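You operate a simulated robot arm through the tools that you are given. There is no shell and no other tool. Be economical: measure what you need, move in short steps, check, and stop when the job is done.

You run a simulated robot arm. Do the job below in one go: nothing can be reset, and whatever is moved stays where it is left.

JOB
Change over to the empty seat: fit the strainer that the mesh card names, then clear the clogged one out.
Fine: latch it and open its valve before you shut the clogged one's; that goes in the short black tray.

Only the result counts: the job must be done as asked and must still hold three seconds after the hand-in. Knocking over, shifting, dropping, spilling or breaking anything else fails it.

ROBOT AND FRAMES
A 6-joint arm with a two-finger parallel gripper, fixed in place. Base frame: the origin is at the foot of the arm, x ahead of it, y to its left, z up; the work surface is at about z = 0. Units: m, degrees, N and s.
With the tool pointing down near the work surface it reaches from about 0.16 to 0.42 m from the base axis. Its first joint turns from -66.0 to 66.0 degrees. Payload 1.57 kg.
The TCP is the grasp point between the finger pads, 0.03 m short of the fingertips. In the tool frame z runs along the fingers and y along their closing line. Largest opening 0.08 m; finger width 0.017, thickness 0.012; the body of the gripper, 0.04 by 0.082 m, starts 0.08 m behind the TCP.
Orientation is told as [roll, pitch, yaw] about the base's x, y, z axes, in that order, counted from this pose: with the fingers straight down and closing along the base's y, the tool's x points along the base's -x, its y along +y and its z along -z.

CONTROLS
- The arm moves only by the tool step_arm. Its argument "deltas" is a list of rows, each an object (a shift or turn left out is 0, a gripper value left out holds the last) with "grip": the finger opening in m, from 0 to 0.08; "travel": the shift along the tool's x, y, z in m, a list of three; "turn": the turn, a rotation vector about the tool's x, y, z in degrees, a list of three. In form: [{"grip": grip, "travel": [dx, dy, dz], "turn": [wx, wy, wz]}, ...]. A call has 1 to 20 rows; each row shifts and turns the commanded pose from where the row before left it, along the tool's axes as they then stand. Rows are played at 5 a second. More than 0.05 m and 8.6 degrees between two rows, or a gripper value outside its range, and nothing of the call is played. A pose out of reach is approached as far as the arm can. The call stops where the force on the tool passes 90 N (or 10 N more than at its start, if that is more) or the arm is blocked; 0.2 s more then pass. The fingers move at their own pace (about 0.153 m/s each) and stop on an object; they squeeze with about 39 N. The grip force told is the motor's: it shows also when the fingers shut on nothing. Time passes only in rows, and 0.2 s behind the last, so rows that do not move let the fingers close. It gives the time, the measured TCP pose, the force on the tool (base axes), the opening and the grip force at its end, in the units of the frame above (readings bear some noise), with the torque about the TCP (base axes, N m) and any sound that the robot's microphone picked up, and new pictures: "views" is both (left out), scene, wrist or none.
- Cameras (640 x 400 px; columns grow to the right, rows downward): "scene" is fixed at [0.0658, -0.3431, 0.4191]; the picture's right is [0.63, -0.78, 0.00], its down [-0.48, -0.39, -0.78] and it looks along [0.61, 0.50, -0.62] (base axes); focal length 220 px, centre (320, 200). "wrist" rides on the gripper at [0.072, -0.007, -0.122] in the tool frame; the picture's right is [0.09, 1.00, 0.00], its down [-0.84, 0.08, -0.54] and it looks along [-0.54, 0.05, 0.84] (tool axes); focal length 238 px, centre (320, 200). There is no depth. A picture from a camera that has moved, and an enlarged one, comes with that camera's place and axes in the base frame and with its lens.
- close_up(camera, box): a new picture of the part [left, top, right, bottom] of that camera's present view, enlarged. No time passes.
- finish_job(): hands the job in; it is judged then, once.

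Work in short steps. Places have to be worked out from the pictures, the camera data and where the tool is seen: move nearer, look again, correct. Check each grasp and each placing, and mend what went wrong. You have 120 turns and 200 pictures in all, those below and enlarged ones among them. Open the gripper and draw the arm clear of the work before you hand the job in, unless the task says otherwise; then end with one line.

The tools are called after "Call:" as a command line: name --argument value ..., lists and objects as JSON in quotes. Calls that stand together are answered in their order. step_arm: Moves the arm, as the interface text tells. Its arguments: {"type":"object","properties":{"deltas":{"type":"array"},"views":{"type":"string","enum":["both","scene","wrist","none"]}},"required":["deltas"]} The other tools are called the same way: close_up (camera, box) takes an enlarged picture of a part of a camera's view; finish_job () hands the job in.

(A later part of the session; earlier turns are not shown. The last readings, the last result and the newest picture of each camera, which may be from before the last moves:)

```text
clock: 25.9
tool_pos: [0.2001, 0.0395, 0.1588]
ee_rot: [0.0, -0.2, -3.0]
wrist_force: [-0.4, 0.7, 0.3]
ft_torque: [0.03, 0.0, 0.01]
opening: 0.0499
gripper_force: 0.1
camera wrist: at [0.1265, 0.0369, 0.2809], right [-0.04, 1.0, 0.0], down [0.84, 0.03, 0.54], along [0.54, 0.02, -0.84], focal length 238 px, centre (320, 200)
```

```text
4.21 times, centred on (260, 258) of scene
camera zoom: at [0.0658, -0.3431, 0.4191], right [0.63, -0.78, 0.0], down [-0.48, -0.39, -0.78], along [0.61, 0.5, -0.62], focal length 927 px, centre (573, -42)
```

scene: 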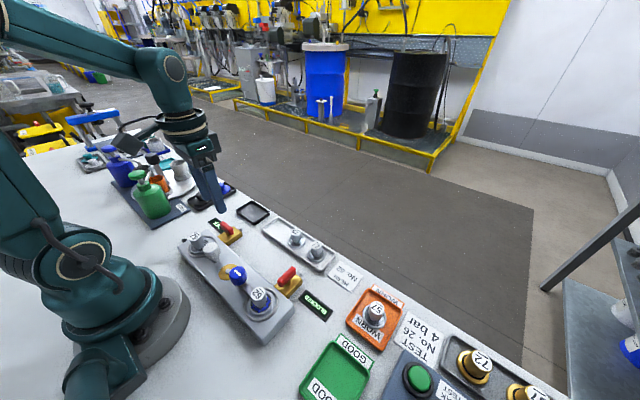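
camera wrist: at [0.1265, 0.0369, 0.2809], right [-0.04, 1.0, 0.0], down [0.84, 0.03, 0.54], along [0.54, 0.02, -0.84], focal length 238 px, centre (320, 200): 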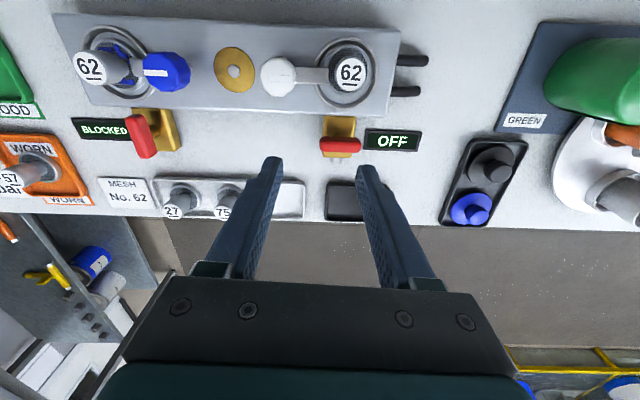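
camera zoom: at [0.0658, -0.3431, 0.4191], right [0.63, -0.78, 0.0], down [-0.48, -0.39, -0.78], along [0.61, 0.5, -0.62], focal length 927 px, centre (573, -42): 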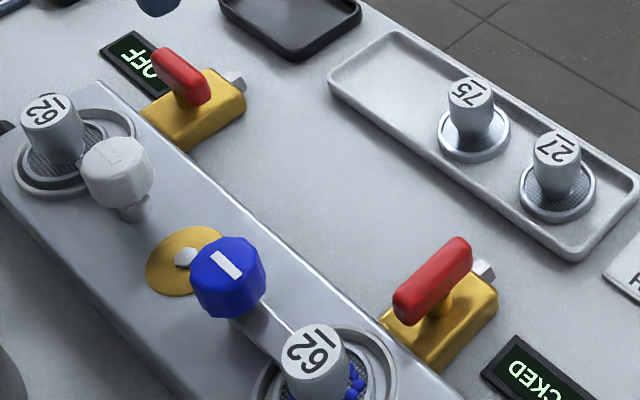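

The pivot is at about (0.207, 0.0605), with the handle at z 0.04–0.055 lying along y. I turn the gripper to yaw -90 above it, so a counter-clockwise opening turn ends at yaw 0.

Call:
step_arm --deltas '[{"grip": 0.035, "travel": [-0.007, 0.0205, 0]}, {"turn": [0, 0, 8.5]}, {"turn": [0, 0, 8.5]}, {"turn": [0, 0, 8.5]}, {"turn": [0, 0, 8.5]}, {"turn": [0, 0, 8.5]}, {"turn": [0, 0, 8.5]}, {"turn": [0, 0, 8.5]}, {"turn": [0, 0, 8.5]}, {"turn": [0, 0, 8.5]}, {"turn": [0, 0, 8.5]}, {"turn": [0, 0, 2]}, {"travel": [0, 0, 0.03]}, {}]'

Call:
close_up --camera "wrist" --box '[240, 80, 400, 180]'

```text
clock: 28.9
tool_pos: [0.207, 0.061, 0.1267]
ee_rot: [0.0, 0.1, -90.1]
wrist_force: [-0.2, 0.3, 0.0]
ft_torque: [0.03, 0.01, -0.01]
opening: 0.035
gripper_force: 0.0
camera wrist: at [0.2005, 0.1321, 0.2487], right [1.0, 0.09, 0.0], down [0.08, -0.84, 0.54], along [0.05, -0.54, -0.84], focal length 238 px, centre (320, 200)
```

scene: 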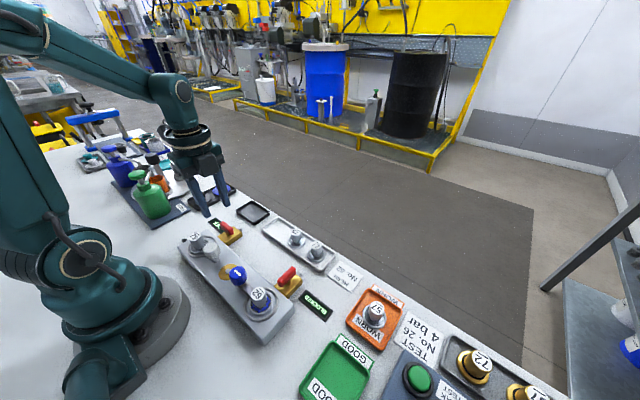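
wrist: 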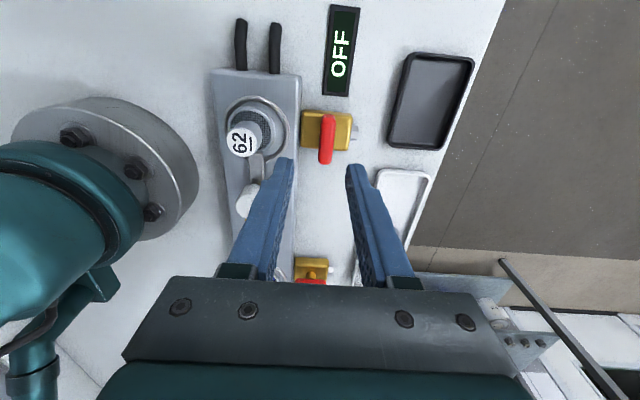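

```text
4.00 times, centred on (320, 130) of wrist
camera zoom: at [0.2005, 0.1321, 0.2487], right [1.0, 0.09, 0.0], down [0.08, -0.84, 0.54], along [0.05, -0.54, -0.84], focal length 953 px, centre (320, 480)
```

zoom: 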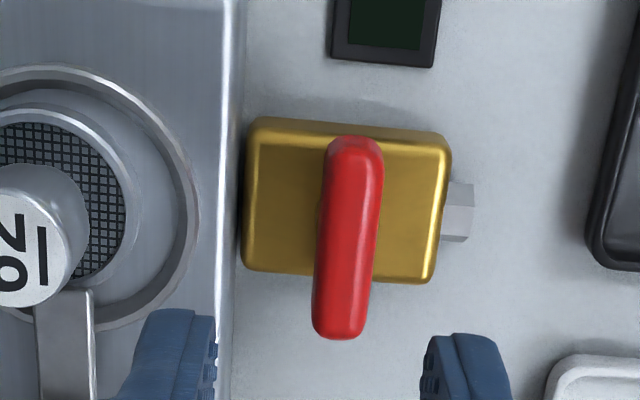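

The handle centre comes out at about (0.211, 0.063). I shift, descend to z ≈ 0.063 and grip it.

Call:
step_arm --deltas '[{"travel": [0.002, 0.004, 0.02]}, {"travel": [0, 0, 0.02]}, {"travel": [0, 0, 0.015]}, {"travel": [0, 0, 0.0085]}, {}]' --views "none"

Call:
close_up --camera "scene" --box '[170, 180, 290, 280]'

Call:
close_up --camera "wrist" --box '[240, 80, 400, 180]'

```text
clock: 30.1
tool_pos: [0.2119, 0.063, 0.0646]
ee_rot: [0.2, 0.1, -90.0]
wrist_force: [-0.9, -0.7, -0.8]
ft_torque: [0.01, -0.01, 0.02]
opening: 0.0353
gripper_force: 0.1
```

```text
4.00 times, centred on (230, 230) of scene
camera zoom: at [0.0658, -0.3431, 0.4191], right [0.63, -0.78, 0.0], down [-0.48, -0.39, -0.78], along [0.61, 0.5, -0.62], focal length 880 px, centre (680, 80)
```

zoom: 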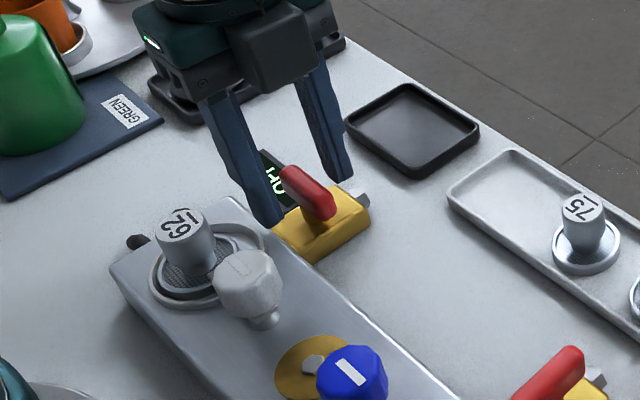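

```text
4.00 times, centred on (320, 130) of wrist
camera zoom: at [0.2046, 0.1331, 0.186], right [1.0, 0.09, 0.0], down [0.08, -0.84, 0.54], along [0.05, -0.54, -0.84], focal length 953 px, centre (320, 480)
```

zoom: 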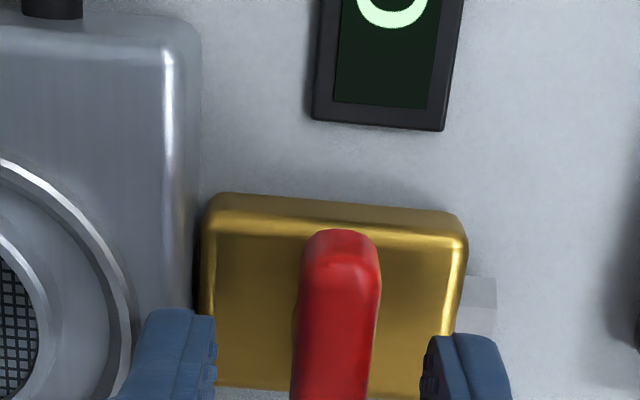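

The handle sits about 2 mm toward +x and +y, so I correct for that and close.

Call:
step_arm --deltas '[{"travel": [0.002, 0.002, 0]}, {"grip": 0.0}, {}, {}]' --views "none"

Call:
step_arm --deltas '[{"turn": [0, 0, -5]}, {}]' --views "none"

Call:
close_up --camera "scene" --box '[170, 180, 290, 280]'

```text
clock: 31.1
tool_pos: [0.2127, 0.0645, 0.0644]
ee_rot: [0.1, 0.1, -89.9]
wrist_force: [-7.4, 2.0, 6.0]
ft_torque: [0.0, 0.18, 0.0]
opening: 0.0128
gripper_force: 29.9
```

```text
clock: 31.7
tool_pos: [0.2143, 0.0638, 0.064]
ee_rot: [0.0, 0.0, -84.9]
wrist_force: [-8.2, 7.9, -10.4]
ft_torque: [-0.37, 0.15, -0.07]
opening: 0.0131
gripper_force: 29.6
```

```text
4.00 times, centred on (230, 230) of scene
camera zoom: at [0.0658, -0.3431, 0.4191], right [0.63, -0.78, 0.0], down [-0.48, -0.39, -0.78], along [0.61, 0.5, -0.62], focal length 880 px, centre (680, 80)
```

zoom: 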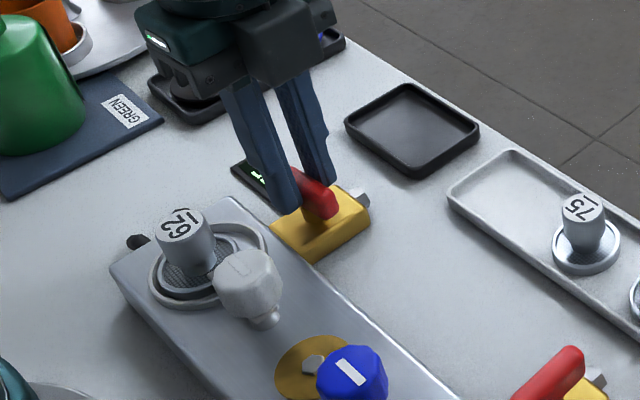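

The torque stays small, so this direction seems free. I go on another 16° with a small x relief.

Call:
step_arm --deltas '[{"travel": [0, -0.001, 0], "turn": [0, 0, -8]}, {"turn": [0, 0, -8]}, {}]' --views "none"

Call:
close_up --camera "scene" --box '[170, 180, 290, 280]'

```text
clock: 32.5
tool_pos: [0.2126, 0.0649, 0.0649]
ee_rot: [0.2, 0.0, -68.9]
wrist_force: [6.6, -5.2, -27.2]
ft_torque: [-0.16, -0.04, 0.03]
opening: 0.013
gripper_force: 29.9
```

```text
4.00 times, centred on (230, 230) of scene
camera zoom: at [0.0658, -0.3431, 0.4191], right [0.63, -0.78, 0.0], down [-0.48, -0.39, -0.78], along [0.61, 0.5, -0.62], focal length 880 px, centre (680, 80)
```

zoom: 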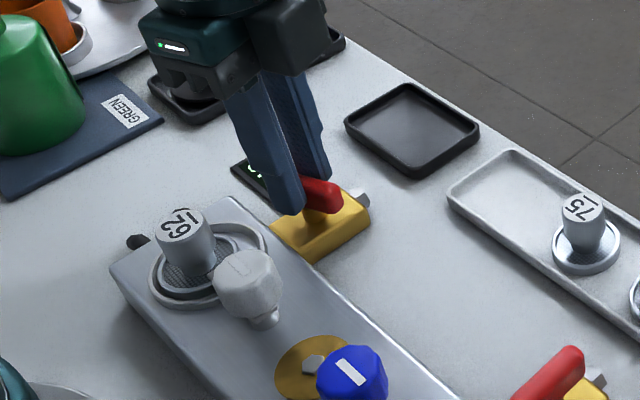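

The handle turns with the gripper. I continue to about yaw 0.

Call:
step_arm --deltas '[{"travel": [0, 0, 0.0004], "turn": [0, 0, -8]}, {"turn": [0, 0, -8]}, {"turn": [0, 0, -8]}, {"turn": [0, 0, -8]}, {}]' --views "none"

Call:
step_arm --deltas '[{"turn": [0, 0, -8]}, {"turn": [0, 0, -8]}, {"turn": [0, 0, -8]}, {"turn": [0, 0, -8]}, {}]' --views "scene"

Call:
close_up --camera "scene" --box '[170, 180, 290, 280]'

```text
clock: 33.7
tool_pos: [0.2122, 0.0649, 0.0643]
ee_rot: [-0.3, 0.0, -36.8]
wrist_force: [-10.9, -33.7, 24.7]
ft_torque: [-0.82, -0.01, -0.12]
opening: 0.013
gripper_force: 29.9
```

```text
clock: 34.9
tool_pos: [0.2117, 0.0639, 0.0642]
ee_rot: [-0.5, 0.5, -4.7]
wrist_force: [-4.7, -49.0, 7.7]
ft_torque: [-0.82, -0.14, -0.09]
opening: 0.0126
gripper_force: 29.6
```

scene: 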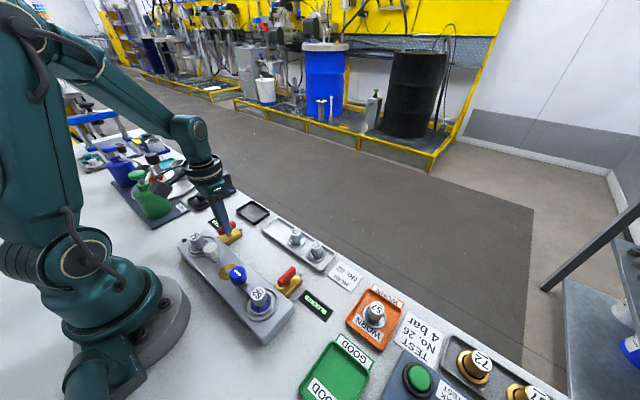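

```text
4.00 times, centred on (230, 230) of scene
camera zoom: at [0.0657, -0.3431, 0.4191], right [0.63, -0.78, 0.0], down [-0.48, -0.39, -0.78], along [0.61, 0.5, -0.62], focal length 880 px, centre (680, 80)
```

zoom: 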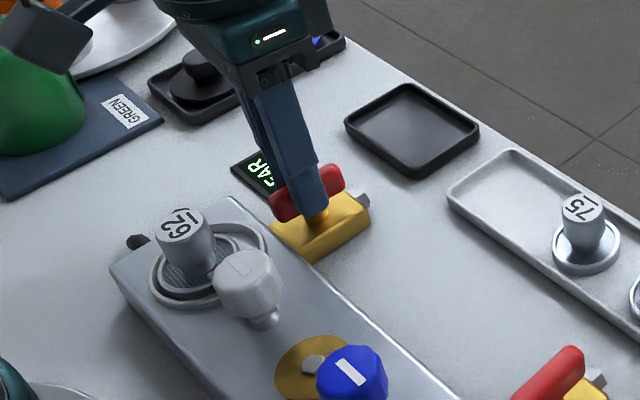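

The display now reads "CLEAR". I relieve the side load and turn the last few degrees to the stop.

Call:
step_arm --deltas '[{"travel": [0, -0.0025, 0]}, {"turn": [0, 0, -4]}, {"turn": [0, 0, -3]}, {}]' --views "none"

```text
clock: 35.9
tool_pos: [0.2111, 0.063, 0.0657]
ee_rot: [0.0, 0.3, 2.0]
wrist_force: [-16.8, -17.4, 11.5]
ft_torque: [-0.07, 0.26, -0.58]
opening: 0.0131
gripper_force: 30.2
```

There is a torque of 0.58 N·m, so it is at the stop. I release and rise, then move toward the other valve.

Call:
step_arm --deltas '[{"grip": 0.04}, {}, {"travel": [0, 0, -0.03]}, {"travel": [0, 0, -0.03]}, {"travel": [0, -0.04, -0.02]}, {"travel": [0, -0.04, 0]}, {"travel": [0, -0.04, 0]}, {"travel": [0, -0.04, 0]}, {"travel": [0.0, -0.04, 0]}, {}]'

Call:
close_up --camera "wrist" --box '[240, 80, 400, 180]'

Call:
close_up --camera "scene" --box '[170, 180, 290, 280]'

```text
clock: 38.1
tool_pos: [0.2206, -0.1375, 0.1435]
ee_rot: [0.0, -0.2, 2.0]
wrist_force: [0.1, -0.5, -1.3]
ft_torque: [0.02, -0.01, 0.01]
opening: 0.0401
gripper_force: 0.0
camera wrist: at [0.1475, -0.1484, 0.2659], right [-0.13, 0.99, 0.0], down [0.83, 0.11, 0.54], along [0.54, 0.07, -0.84], focal length 238 px, centre (320, 200)
```

scene: 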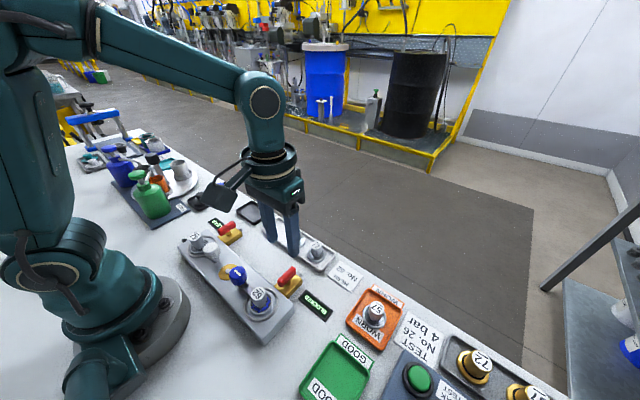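
wrist: 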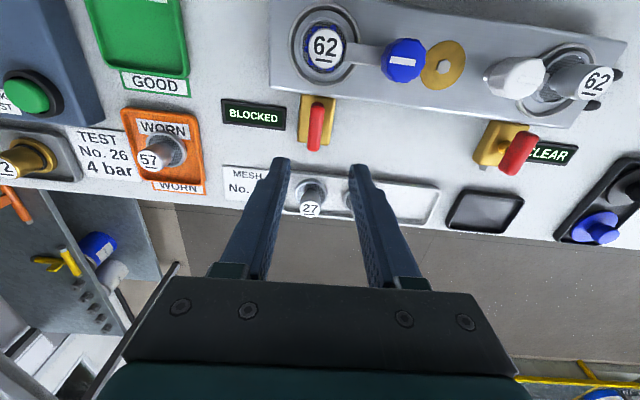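

```text
4.00 times, centred on (320, 130) of wrist
camera zoom: at [0.1475, -0.1484, 0.2659], right [-0.13, 0.99, 0.0], down [0.83, 0.11, 0.54], along [0.54, 0.07, -0.84], focal length 953 px, centre (320, 480)
```

zoom: 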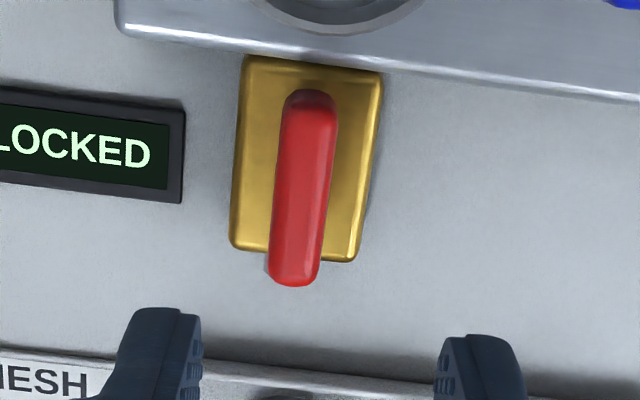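

```text
4.00 times, centred on (230, 230) of scene
camera zoom: at [0.0658, -0.3431, 0.4191], right [0.63, -0.78, 0.0], down [-0.48, -0.39, -0.78], along [0.61, 0.5, -0.62], focal length 880 px, centre (680, 80)
```

zoom: 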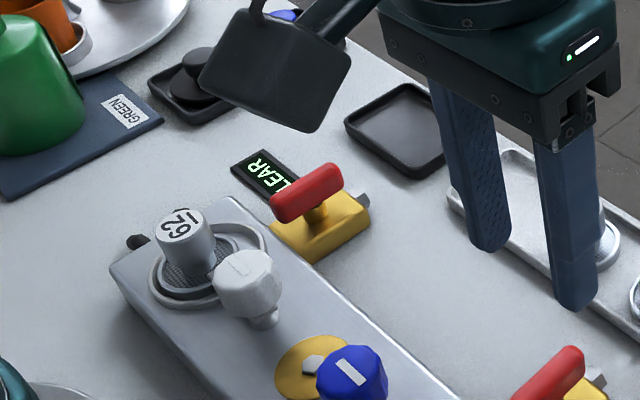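

The new side reads CLEAR with its valve open. The clogged side's handle is at about (0.211, -0.1435) along x. I descend on it with the fingers closing along y.

Call:
step_arm --deltas '[{"grip": 0.035, "travel": [0.0097, -0.0057, 0.02], "turn": [0, 0, 2]}, {"travel": [0, 0, 0.03]}, {"travel": [0, 0, 0.014]}, {}]' --views "none"

Call:
close_up --camera "wrist" --box '[240, 80, 400, 180]'

Call:
close_up --camera "scene" --box '[220, 210, 340, 310]'

```text
clock: 39.1
tool_pos: [0.2096, -0.1441, 0.0782]
ee_rot: [0.1, 0.0, 0.0]
wrist_force: [0.0, 0.0, 0.0]
ft_torque: [-0.04, -0.01, 0.0]
opening: 0.0349
gripper_force: 0.1
```

```text
4.00 times, centred on (320, 130) of wrist
camera zoom: at [0.1367, -0.1528, 0.2005], right [-0.09, 1.0, 0.0], down [0.84, 0.08, 0.54], along [0.54, 0.05, -0.84], focal length 953 px, centre (320, 480)
```

zoom: 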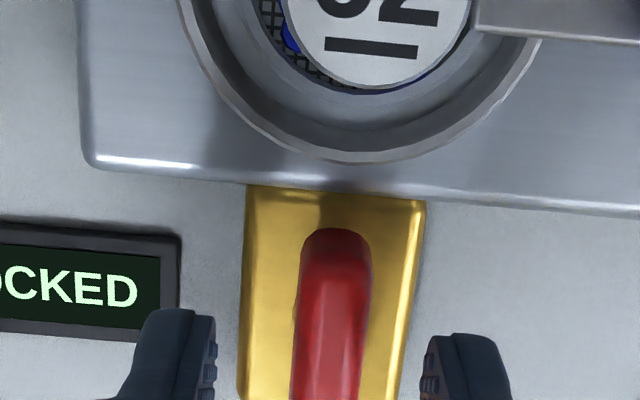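

```text
4.00 times, centred on (280, 260) of scene
camera zoom: at [0.0658, -0.3431, 0.4191], right [0.63, -0.78, 0.0], down [-0.48, -0.39, -0.78], along [0.61, 0.5, -0.62], focal length 880 px, centre (480, -40)
```

zoom: 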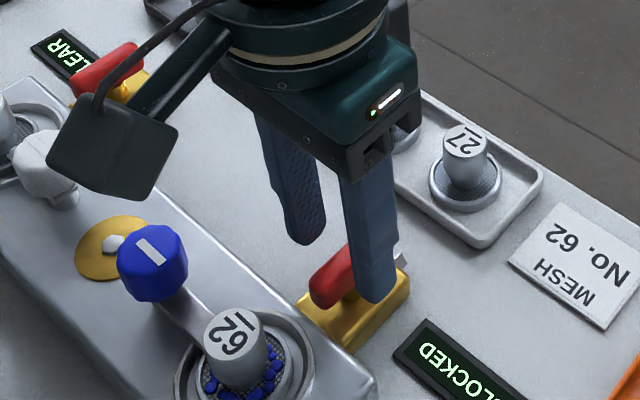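

The handle is between the fingers. I go down and grip it.

Call:
step_arm --deltas '[{"travel": [0, 0.001, 0.0135]}, {}, {"grip": 0.0}, {}, {}]' --views "none"

Call:
step_arm --deltas '[{"turn": [0, 0, 5]}, {"turn": [0, 0, 6]}, {}]' --views "none"

Call:
close_up --camera "scene" --box '[220, 210, 340, 310]'

```text
clock: 40.3
tool_pos: [0.21, -0.1437, 0.0649]
ee_rot: [0.0, -0.1, 0.0]
wrist_force: [-2.0, -24.8, -17.7]
ft_torque: [-0.52, 0.02, -0.1]
opening: 0.0131
gripper_force: 29.8
```

```text
clock: 41.1
tool_pos: [0.21, -0.1417, 0.0657]
ee_rot: [0.0, -0.1, -11.1]
wrist_force: [1.7, -25.5, -27.8]
ft_torque: [-0.54, 0.09, -0.12]
opening: 0.0129
gripper_force: 29.9
```

```text
4.00 times, centred on (280, 260) of scene
camera zoom: at [0.0658, -0.3431, 0.419], right [0.63, -0.78, 0.0], down [-0.48, -0.39, -0.78], along [0.61, 0.5, -0.62], focal length 880 px, centre (480, -40)
```

zoom: 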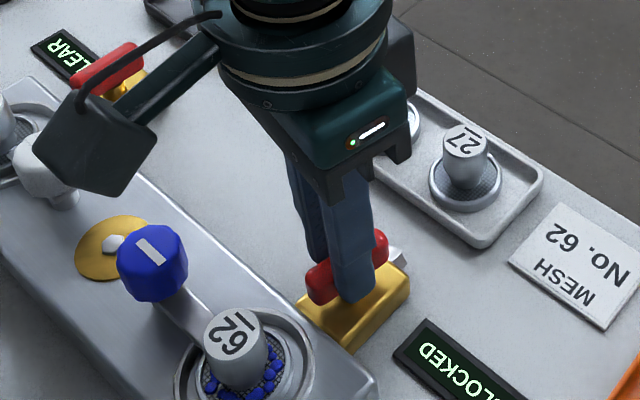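

The handle follows with little torque. I relieve y and keep turning.

Call:
step_arm --deltas '[{"travel": [0, -0.0015, 0.0005], "turn": [0, 0, 8]}, {"turn": [0, 0, 8]}, {"turn": [0, 0, 8]}, {"turn": [0, 0, 8]}, {}]' --views "none"

Call:
step_arm --deltas '[{"turn": [0, 0, 8]}, {"turn": [0, 0, 8]}, {"turn": [0, 0, 8]}, {"turn": [0, 0, 8]}, {}]' --views "none"

Call:
close_up --camera "scene" --box '[220, 210, 340, 310]'

```text
clock: 42.3
tool_pos: [0.2116, -0.1411, 0.0661]
ee_rot: [0.4, 0.0, -43.3]
wrist_force: [24.1, 28.6, -11.9]
ft_torque: [0.48, -0.26, 0.11]
opening: 0.0128
gripper_force: 30.0
```

```text
clock: 43.5
tool_pos: [0.2137, -0.1429, 0.0664]
ee_rot: [0.7, 0.0, -75.4]
wrist_force: [40.0, 33.1, 6.0]
ft_torque: [0.91, -0.66, 0.08]
opening: 0.0126
gripper_force: 29.6
```

```text
4.00 times, centred on (280, 260) of scene
camera zoom: at [0.0658, -0.3431, 0.4191], right [0.63, -0.78, 0.0], down [-0.48, -0.39, -0.78], along [0.61, 0.5, -0.62], focal length 880 px, centre (480, -40)
```

zoom: 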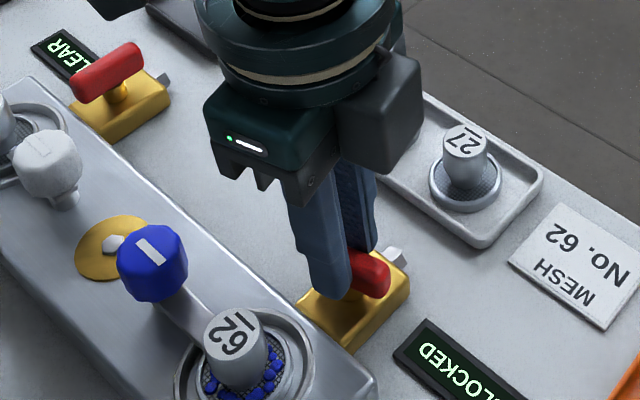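

Nearly there. I relieve the side load and turn the last 15–20° to the stop.

Call:
step_arm --deltas '[{"travel": [0.0014, 0.0024, 0]}, {"turn": [0, 0, 8]}, {"turn": [0, 0, 6]}, {"turn": [0, 0, 4]}, {}]' --views "none"

Call:
close_up --camera "scene" --box '[220, 210, 340, 310]'

```text
clock: 44.7
tool_pos: [0.2125, -0.1436, 0.0659]
ee_rot: [0.5, -0.3, -92.9]
wrist_force: [17.1, -4.1, 19.7]
ft_torque: [-0.53, -0.2, 0.62]
opening: 0.0133
gripper_force: 29.9
```

```text
4.00 times, centred on (280, 260) of scene
camera zoom: at [0.0657, -0.3431, 0.4191], right [0.63, -0.78, 0.0], down [-0.48, -0.39, -0.78], along [0.61, 0.5, -0.62], focal length 880 px, centre (480, -40)
```

zoom: 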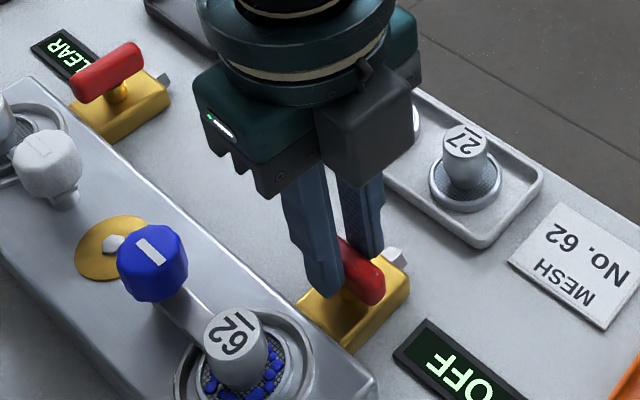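

The clogged side reads OFF. I release, rise, turn back to yaw 0 and move above the blue latch knob at around (0.149, -0.086).

Call:
step_arm --deltas '[{"grip": 0.04}, {}, {"travel": [0, 0, -0.03]}, {"travel": [0, 0, -0.03]}, {"turn": [0, 0, -8.5]}, {"turn": [0, 0, -8.5]}, {"turn": [0, 0, -8.5]}, {"turn": [0, 0, -8.5]}, {"turn": [0, 0, -8.5]}, {"turn": [0, 0, -8.5]}, {"turn": [0, 0, -8.5]}, {"turn": [0, 0, -8.5]}, {"turn": [0, 0, -8.5]}, {"turn": [0, 0, -8.5]}, {"turn": [0, 0, -8]}, {"grip": 0.052, "travel": [0.03, 0.03, 0]}, {"travel": [0.033, 0.026, 0]}, {}]'

Call:
close_up --camera "wrist" --box '[220, 80, 420, 205]'

Call:
close_up --camera "scene" --box '[200, 200, 340, 320]'

```text
clock: 48.5
tool_pos: [0.1507, -0.0869, 0.1279]
ee_rot: [0.1, 0.0, 0.1]
wrist_force: [0.3, 0.3, 0.4]
ft_torque: [-0.02, 0.0, -0.04]
opening: 0.0519
gripper_force: 0.1
camera wrist: at [0.0773, -0.0951, 0.2489], right [-0.09, 1.0, 0.0], down [0.84, 0.08, 0.54], along [0.54, 0.05, -0.84], focal length 238 px, centre (320, 200)
```

scene: 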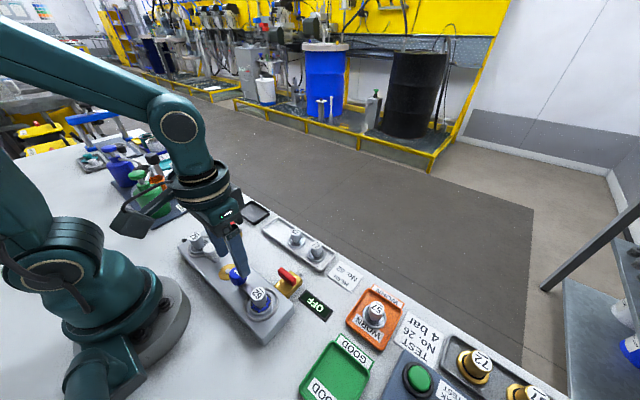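
wrist: 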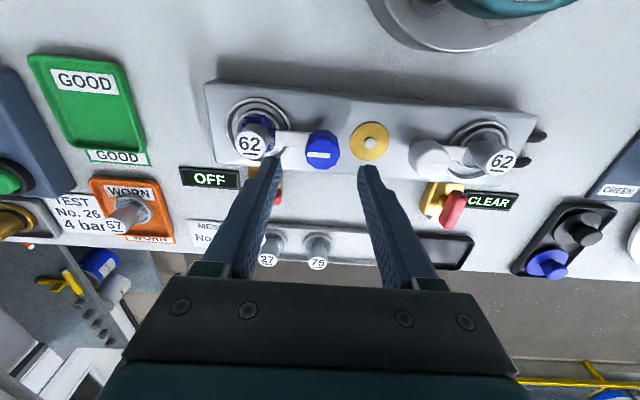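

```text
3.20 times, centred on (320, 142) of wrist
camera zoom: at [0.0773, -0.0951, 0.2489], right [-0.09, 1.0, 0.0], down [0.84, 0.08, 0.54], along [0.54, 0.05, -0.84], focal length 763 px, centre (320, 384)
```

zoom: 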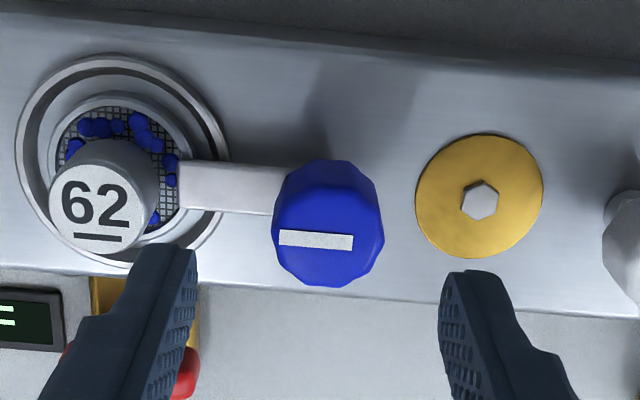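

```text
3.33 times, centred on (270, 260) of scene
camera zoom: at [0.0657, -0.3431, 0.4191], right [0.63, -0.78, 0.0], down [-0.48, -0.39, -0.78], along [0.61, 0.5, -0.62], focal length 734 px, centre (487, 0)
```

zoom: 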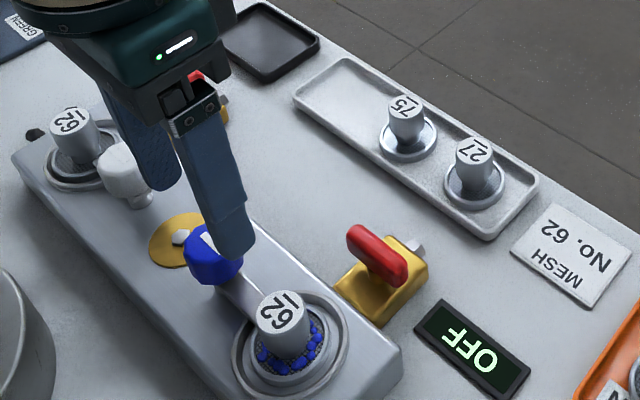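

The blue knob is at about (0.150, -0.088). To keep clear of the strainer I narrow the opening to 44 mm, then descend and grip.

Call:
step_arm --deltas '[{"grip": 0.044, "travel": [0, -0.0013, 0.015]}, {"travel": [0, 0, 0.01]}, {}]' --views "none"

Call:
close_up --camera "wrist" --box '[220, 80, 420, 205]'

```text
clock: 49.3
tool_pos: [0.1503, -0.0879, 0.1039]
ee_rot: [0.1, -0.1, 0.0]
wrist_force: [0.3, -0.3, 0.5]
ft_torque: [0.02, 0.03, -0.03]
opening: 0.0441
gripper_force: 0.1
```

```text
3.20 times, centred on (320, 142) of wrist
camera zoom: at [0.0774, -0.0957, 0.2242], right [-0.09, 1.0, 0.0], down [0.84, 0.08, 0.54], along [0.54, 0.05, -0.84], focal length 763 px, centre (320, 384)
```

zoom: 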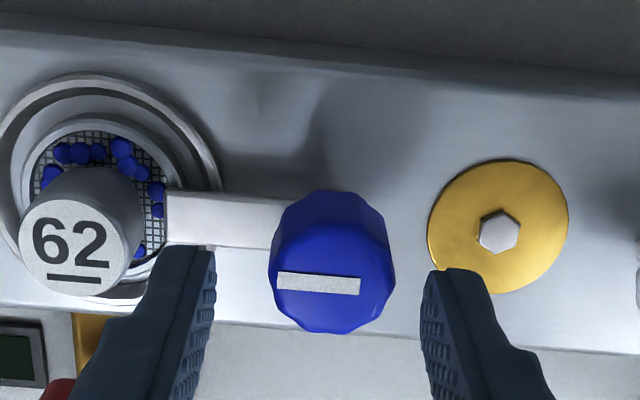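

Clear by about 5 mm. I go down to z 0.077 and close.

Call:
step_arm --deltas '[{"travel": [0, 0.0005, 0.015]}, {"travel": [0, 0, 0.0115]}, {}, {"grip": 0.0}, {}, {}]' --views "none"

Call:
step_arm --deltas '[{"turn": [0, 0, 4]}, {"turn": [0, 0, 4]}, {}]' --views "none"

Call:
close_up --camera "scene" --box '[200, 220, 320, 320]'

```text
clock: 50.7
tool_pos: [0.1489, -0.0849, 0.0738]
ee_rot: [0.2, 0.0, -0.1]
wrist_force: [8.1, 31.3, -0.4]
ft_torque: [-0.04, 0.01, -0.05]
opening: 0.0277
gripper_force: 38.3
```

```text
clock: 51.5
tool_pos: [0.1495, -0.0857, 0.0751]
ee_rot: [0.4, 0.0, -8.5]
wrist_force: [0.8, 50.5, 34.6]
ft_torque: [0.59, 0.12, 0.07]
opening: 0.028
gripper_force: 38.4
```

```text
4.00 times, centred on (260, 270) of scene
camera zoom: at [0.0657, -0.3431, 0.4191], right [0.63, -0.78, 0.0], down [-0.48, -0.39, -0.78], along [0.61, 0.5, -0.62], focal length 880 px, centre (560, -80)
```

zoom: 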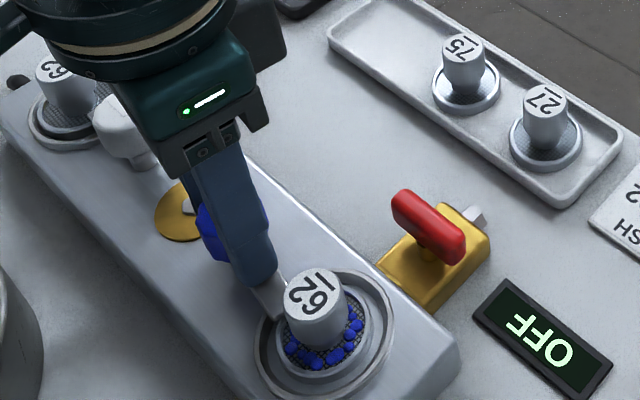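

The knob turns freely clockwise with almost no torque. I relieve y and z and continue.

Call:
step_arm --deltas '[{"travel": [0, 0.0025, -0.0008]}, {"turn": [0, 0, 8]}, {"turn": [0, 0, 8]}, {"turn": [0, 0, 8]}, {}]' --views "none"

Call:
close_up --camera "scene" --box '[200, 220, 320, 320]'

```text
clock: 52.7
tool_pos: [0.1497, -0.0847, 0.0763]
ee_rot: [0.1, -0.1, -31.9]
wrist_force: [-6.0, -25.2, -34.4]
ft_torque: [-0.23, -0.01, -0.09]
opening: 0.0279
gripper_force: 38.3
```

```text
4.00 times, centred on (260, 270) of scene
camera zoom: at [0.0658, -0.3431, 0.419], right [0.63, -0.78, 0.0], down [-0.48, -0.39, -0.78], along [0.61, 0.5, -0.62], focal length 880 px, centre (560, -80)
```

zoom: 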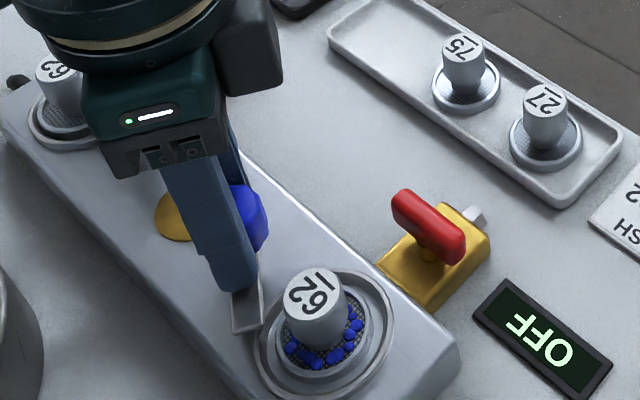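

The arm is swinging off the strainer toward -x. I continue to the stop near -90°.

Call:
step_arm --deltas '[{"travel": [0, -0.001, 0.0004]}, {"turn": [0, 0, 8]}, {"turn": [0, 0, 8]}, {"turn": [0, 0, 8]}, {"turn": [0, 0, 8]}, {"turn": [0, 0, 8]}, {"turn": [0, 0, 8]}, {}]' --views "none"

Call:
step_arm --deltas '[{"turn": [0, 0, 6]}, {"turn": [0, 0, 5]}, {}]' --views "none"

Call:
close_up --camera "scene" --box '[200, 220, 320, 320]'

```text
clock: 54.5
tool_pos: [0.1499, -0.0842, 0.0759]
ee_rot: [0.3, 0.0, -80.1]
wrist_force: [-3.5, -11.2, 25.3]
ft_torque: [-0.65, 0.25, 0.0]
opening: 0.0275
gripper_force: 37.3
```

```text
clock: 55.3
tool_pos: [0.1493, -0.0841, 0.0747]
ee_rot: [0.3, 0.0, -91.0]
wrist_force: [3.4, -11.8, 24.1]
ft_torque: [-0.42, 0.19, 0.22]
opening: 0.0277
gripper_force: 38.4
```

```text
4.00 times, centred on (260, 270) of scene
camera zoom: at [0.0657, -0.3431, 0.4191], right [0.63, -0.78, 0.0], down [-0.48, -0.39, -0.78], along [0.61, 0.5, -0.62], focal length 880 px, centre (560, -80)
```

zoom: 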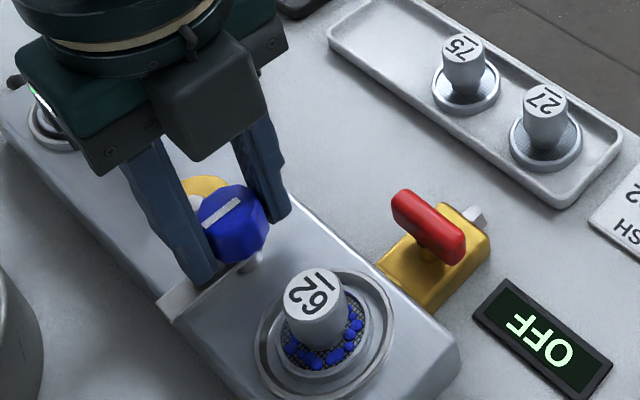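

The blue latch is fully open. I release it, rise, and move above the clogged strainer.

Call:
step_arm --deltas '[{"grip": 0.048}, {}, {"travel": [0, 0, -0.03]}, {"travel": [0, 0, -0.03]}, {"travel": [-0.03, 0, 0], "turn": [0, 0, -1]}, {"travel": [-0.03, 0, 0]}, {}]'

Call:
close_up --camera "wrist" --box '[220, 80, 420, 205]'

Call:
close_up --camera "scene" --box '[200, 220, 320, 320]'

```text
clock: 56.9
tool_pos: [0.15, -0.1426, 0.1354]
ee_rot: [0.1, 0.1, -90.0]
wrist_force: [0.4, 0.5, -0.6]
ft_torque: [0.01, -0.02, -0.01]
opening: 0.0481
gripper_force: 0.1
camera wrist: at [0.1419, -0.0722, 0.2574], right [1.0, 0.09, 0.0], down [0.08, -0.84, 0.54], along [0.05, -0.54, -0.84], focal length 238 px, centre (320, 200)
```

scene: 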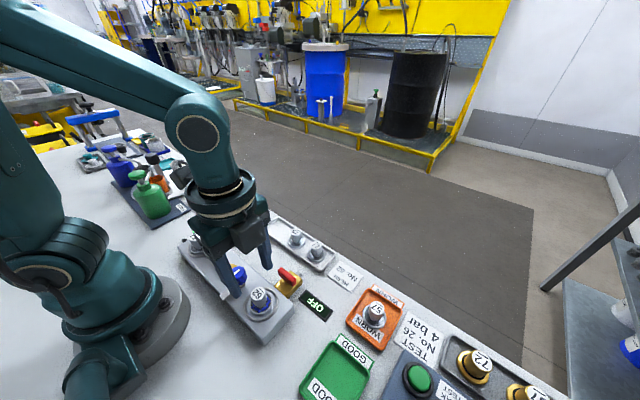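
wrist: 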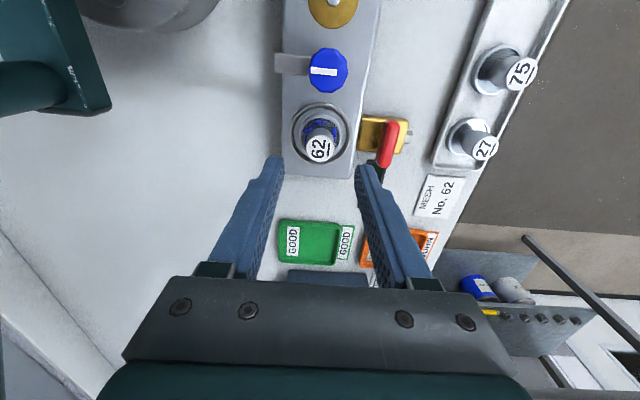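

```text
3.20 times, centred on (320, 142) of wrist
camera zoom: at [0.1419, -0.0722, 0.2574], right [1.0, 0.09, 0.0], down [0.08, -0.84, 0.54], along [0.05, -0.54, -0.84], focal length 763 px, centre (320, 384)
```

zoom: 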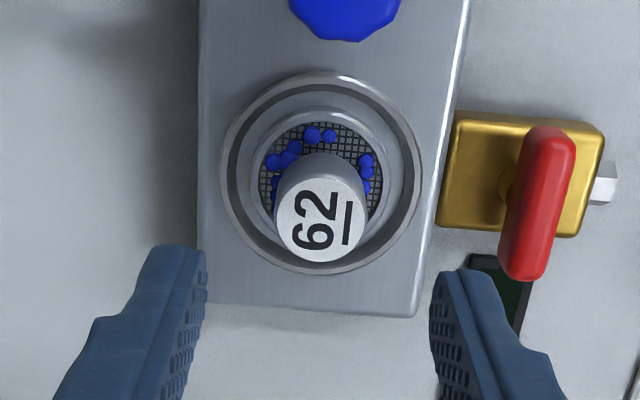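

```text
4.00 times, centred on (260, 270) of scene
camera zoom: at [0.0658, -0.3431, 0.4191], right [0.63, -0.78, 0.0], down [-0.48, -0.39, -0.78], along [0.61, 0.5, -0.62], focal length 880 px, centre (560, -80)
```

zoom: 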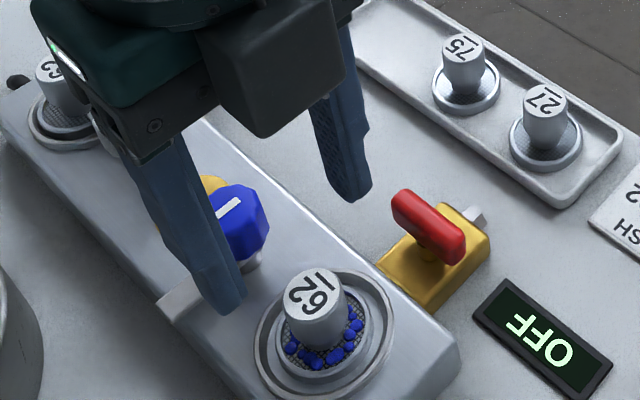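

The clogged strainer is centred under the tool at about (0.149, -0.143). I descend to z ≈ 0.067, grip it, and lift slowly and level.

Call:
step_arm --deltas '[{"travel": [0, -0.001, 0.03]}, {"travel": [0, 0, 0.025]}, {"travel": [0, 0, 0.0125]}, {}, {"grip": 0.0}, {}, {}]' --views "none"

Call:
close_up --camera "wrist" --box '[220, 80, 420, 205]'

```text
clock: 58.5
tool_pos: [0.1482, -0.1436, 0.0674]
ee_rot: [0.2, 0.1, -90.0]
wrist_force: [0.9, 0.3, 1.0]
ft_torque: [-0.03, 0.03, 0.01]
opening: 0.0237
gripper_force: 35.3
```

```text
3.20 times, centred on (320, 142) of wrist
camera zoom: at [0.1412, -0.0727, 0.1888], right [1.0, 0.09, 0.0], down [0.08, -0.84, 0.54], along [0.05, -0.54, -0.84], focal length 763 px, centre (320, 384)
```

zoom: 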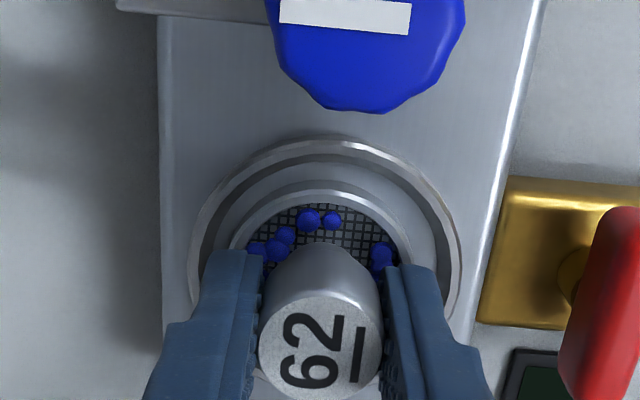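

It is gripped at 23.7 mm. I lift it straight up slowly.

Call:
step_arm --deltas '[{"travel": [0, 0, -0.004]}, {"travel": [0, 0, -0.005]}, {"travel": [0, 0, -0.006]}, {"travel": [0, 0, -0.01]}, {"travel": [0, 0, -0.015]}, {"travel": [0, 0, -0.02]}, {"travel": [0, 0, -0.02]}, {}]'

Call:
close_up --camera "scene" --box '[180, 180, 340, 320]'

```text
clock: 60.3
tool_pos: [0.1481, -0.1445, 0.148]
ee_rot: [0.1, 0.1, -90.0]
wrist_force: [-0.3, 0.0, -1.8]
ft_torque: [-0.02, 0.01, 0.01]
opening: 0.0238
gripper_force: 36.3
camera wrist: at [0.1402, -0.0743, 0.2693], right [1.0, 0.09, 0.0], down [0.08, -0.84, 0.54], along [0.05, -0.54, -0.84], focal length 238 px, centre (320, 200)
```

scene: 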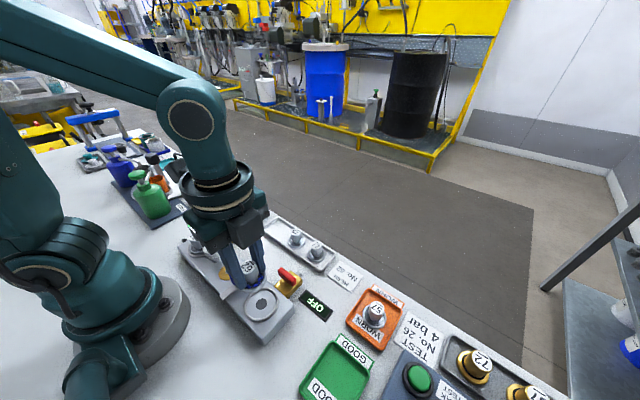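
wrist: 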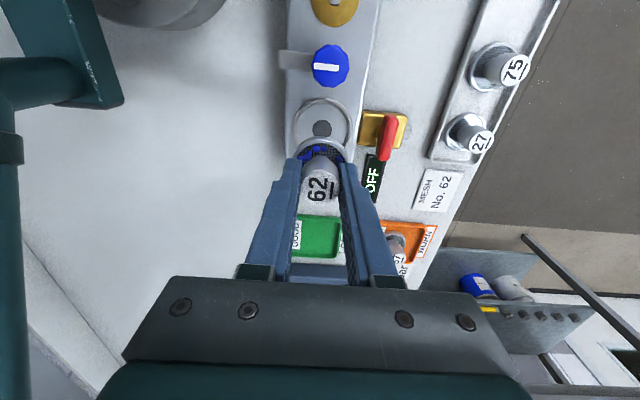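

```text
2.86 times, centred on (260, 250) of scene
camera zoom: at [0.0658, -0.3431, 0.4191], right [0.63, -0.78, 0.0], down [-0.48, -0.39, -0.78], along [0.61, 0.5, -0.62], focal length 629 px, centre (491, 57)
```

zoom: 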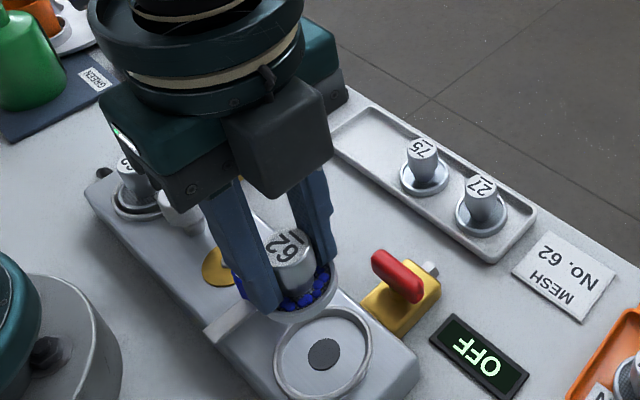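

It is out cleanly with the beads still on it. I carry it level to above the short black tray.

Call:
step_arm --deltas '[{"travel": [0.03, 0.02, 0]}, {"travel": [0.0345, 0.023, 0]}, {"travel": [0.0345, 0.023, 0]}, {"travel": [0.0345, 0.023, 0]}, {"travel": [0.0345, 0.023, 0]}, {"travel": [0.0345, 0.023, 0]}, {"travel": [0.034, 0.0235, 0]}, {}]'

Call:
close_up --camera "wrist" --box '[220, 80, 420, 205]'

Call:
close_up --camera "scene" --box '[180, 150, 300, 250]'

```text
clock: 62.1
tool_pos: [0.3066, 0.0934, 0.1471]
ee_rot: [0.2, 0.2, -90.1]
wrist_force: [0.3, 0.1, -0.4]
ft_torque: [0.0, 0.04, 0.04]
opening: 0.0233
gripper_force: 35.6
camera wrist: at [0.2982, 0.1639, 0.2694], right [1.0, 0.09, 0.0], down [0.08, -0.84, 0.54], along [0.05, -0.54, -0.84], focal length 238 px, centre (320, 200)
```

scene: 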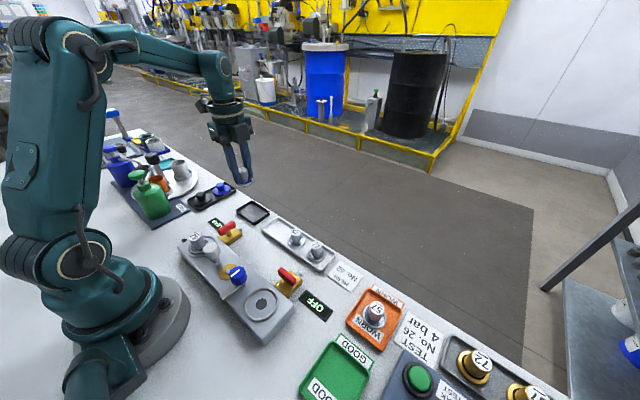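
wrist: 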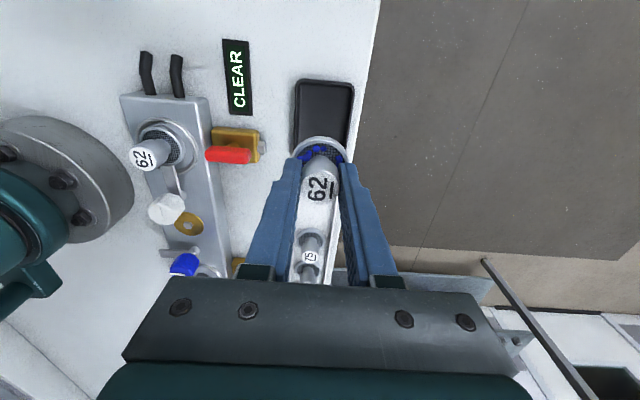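

```text
3.20 times, centred on (320, 142) of wrist
camera zoom: at [0.2982, 0.1639, 0.2694], right [1.0, 0.09, 0.0], down [0.08, -0.84, 0.54], along [0.05, -0.54, -0.84], focal length 763 px, centre (320, 384)
```

zoom: 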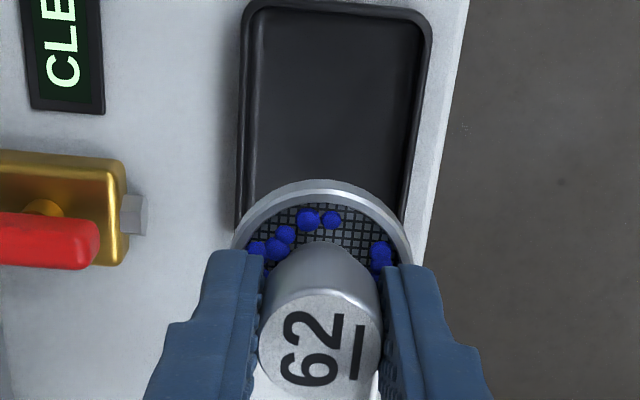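

```text
4.00 times, centred on (240, 200) of scene
camera zoom: at [0.0658, -0.3431, 0.4191], right [0.63, -0.78, 0.0], down [-0.48, -0.39, -0.78], along [0.61, 0.5, -0.62], focal length 880 px, centre (640, 200)
```

zoom: 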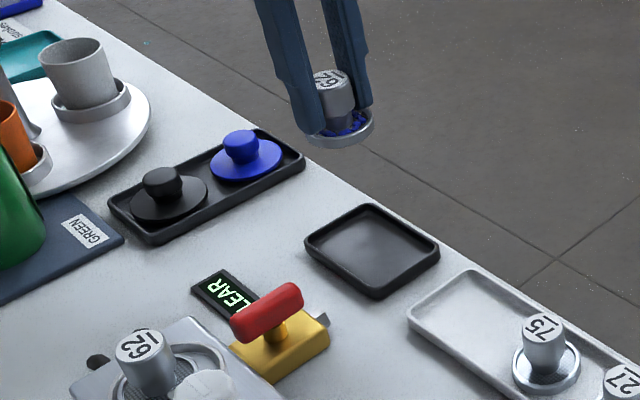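

The tray centre works out at (0.308, 0.096), about 60 mm wide in x. I adjust and lower most of the way to check alignment.

Call:
step_arm --deltas '[{"travel": [0.003, 0.0015, 0.03]}, {"travel": [0, 0, 0.03]}, {"travel": [0, 0, 0.015]}, {}]' --views "none"

Call:
close_up --camera "wrist" --box '[220, 80, 420, 205]'

Call:
close_up --camera "scene" --box '[200, 170, 300, 250]'

```text
clock: 63.1
tool_pos: [0.3067, 0.0965, 0.0719]
ee_rot: [0.1, 0.0, -90.0]
wrist_force: [0.2, 0.5, -0.8]
ft_torque: [0.01, -0.03, 0.05]
opening: 0.0234
gripper_force: 35.6
```

```text
3.20 times, centred on (320, 142) of wrist
camera zoom: at [0.3002, 0.1674, 0.1934], right [1.0, 0.09, 0.0], down [0.08, -0.84, 0.54], along [0.05, -0.54, -0.84], focal length 763 px, centre (320, 384)
```

zoom: 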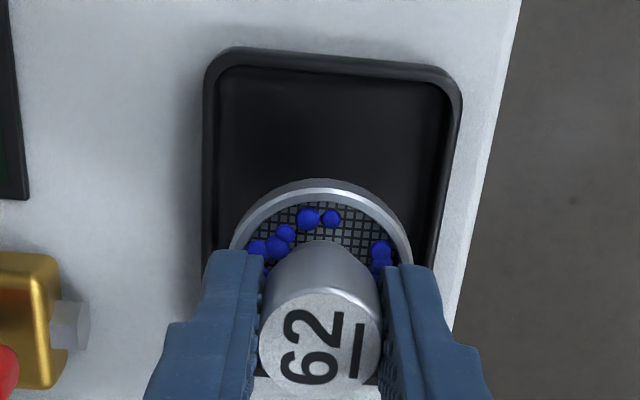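

```text
5.00 times, centred on (250, 210) of scene
camera zoom: at [0.0658, -0.3431, 0.4191], right [0.63, -0.78, 0.0], down [-0.48, -0.39, -0.78], along [0.61, 0.5, -0.62], focal length 1100 px, centre (670, 150)
```

zoom: 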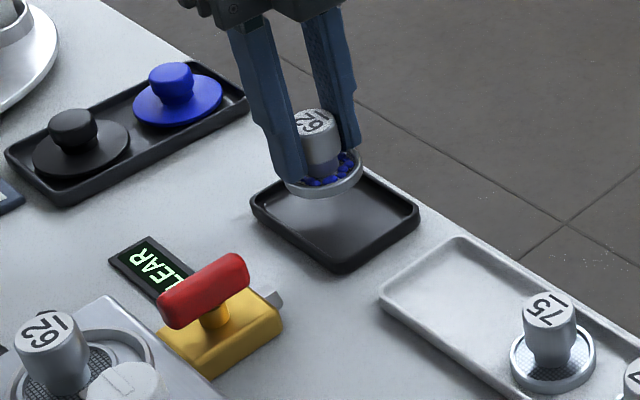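

Well aligned. I lower gently to the floor, watching the force.

Call:
step_arm --deltas '[{"travel": [0, 0, 0.01]}, {"travel": [0, 0, 0.007]}, {"travel": [0, 0, 0.003]}, {}]' --views "none"

Call:
close_up --camera "scene" --box '[200, 170, 300, 250]'

```text
clock: 64.1
tool_pos: [0.3082, 0.0961, 0.0516]
ee_rot: [0.1, 0.1, -90.0]
wrist_force: [0.2, 0.1, -0.3]
ft_torque: [-0.06, 0.0, -0.03]
opening: 0.0239
gripper_force: 35.8
```

```text
5.00 times, centred on (250, 210) of scene
camera zoom: at [0.0658, -0.3431, 0.4191], right [0.63, -0.78, 0.0], down [-0.48, -0.39, -0.78], along [0.61, 0.5, -0.62], focal length 1100 px, centre (670, 150)
```

zoom: 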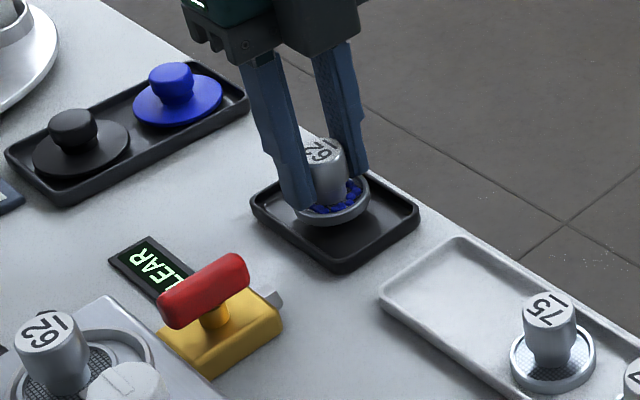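

Call:
step_arm --deltas '[{"travel": [0, 0, 0.0015]}, {"travel": [0, 0, 0.001]}, {}]' --views "none"

```text
clock: 64.9
tool_pos: [0.3084, 0.0957, 0.0502]
ee_rot: [0.3, 0.1, -89.9]
wrist_force: [0.0, 0.0, 0.2]
ft_torque: [0.0, -0.01, 0.0]
opening: 0.0234
gripper_force: 35.5
```

There is no contact yet at z ≈ 0.050, so I go down a little more.

Call:
step_arm --deltas '[{"travel": [0, 0, 0.001]}, {"travel": [0, 0, 0.001]}, {}]' --views "none"

Call:
close_up --camera "scene" --box '[220, 180, 280, 230]'

```text
clock: 65.7
tool_pos: [0.3076, 0.0957, 0.0485]
ee_rot: [0.1, 0.1, -90.0]
wrist_force: [0.0, 0.2, -1.2]
ft_torque: [0.01, 0.04, 0.0]
opening: 0.0234
gripper_force: 35.8
```

```text
8.00 times, centred on (250, 205) of scene
camera zoom: at [0.0658, -0.3431, 0.4191], right [0.63, -0.78, 0.0], down [-0.48, -0.39, -0.78], along [0.61, 0.5, -0.62], focal length 1761 px, centre (880, 160)
```

zoom: 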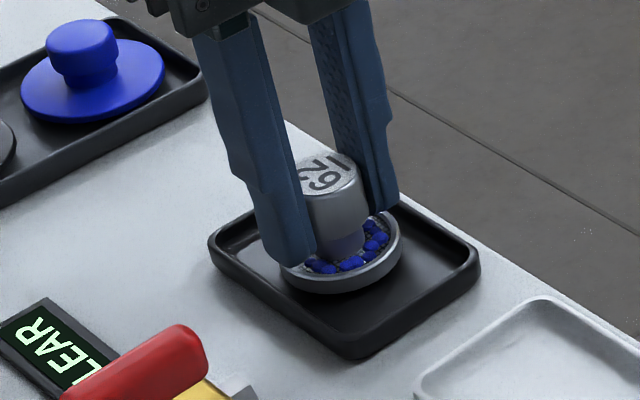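

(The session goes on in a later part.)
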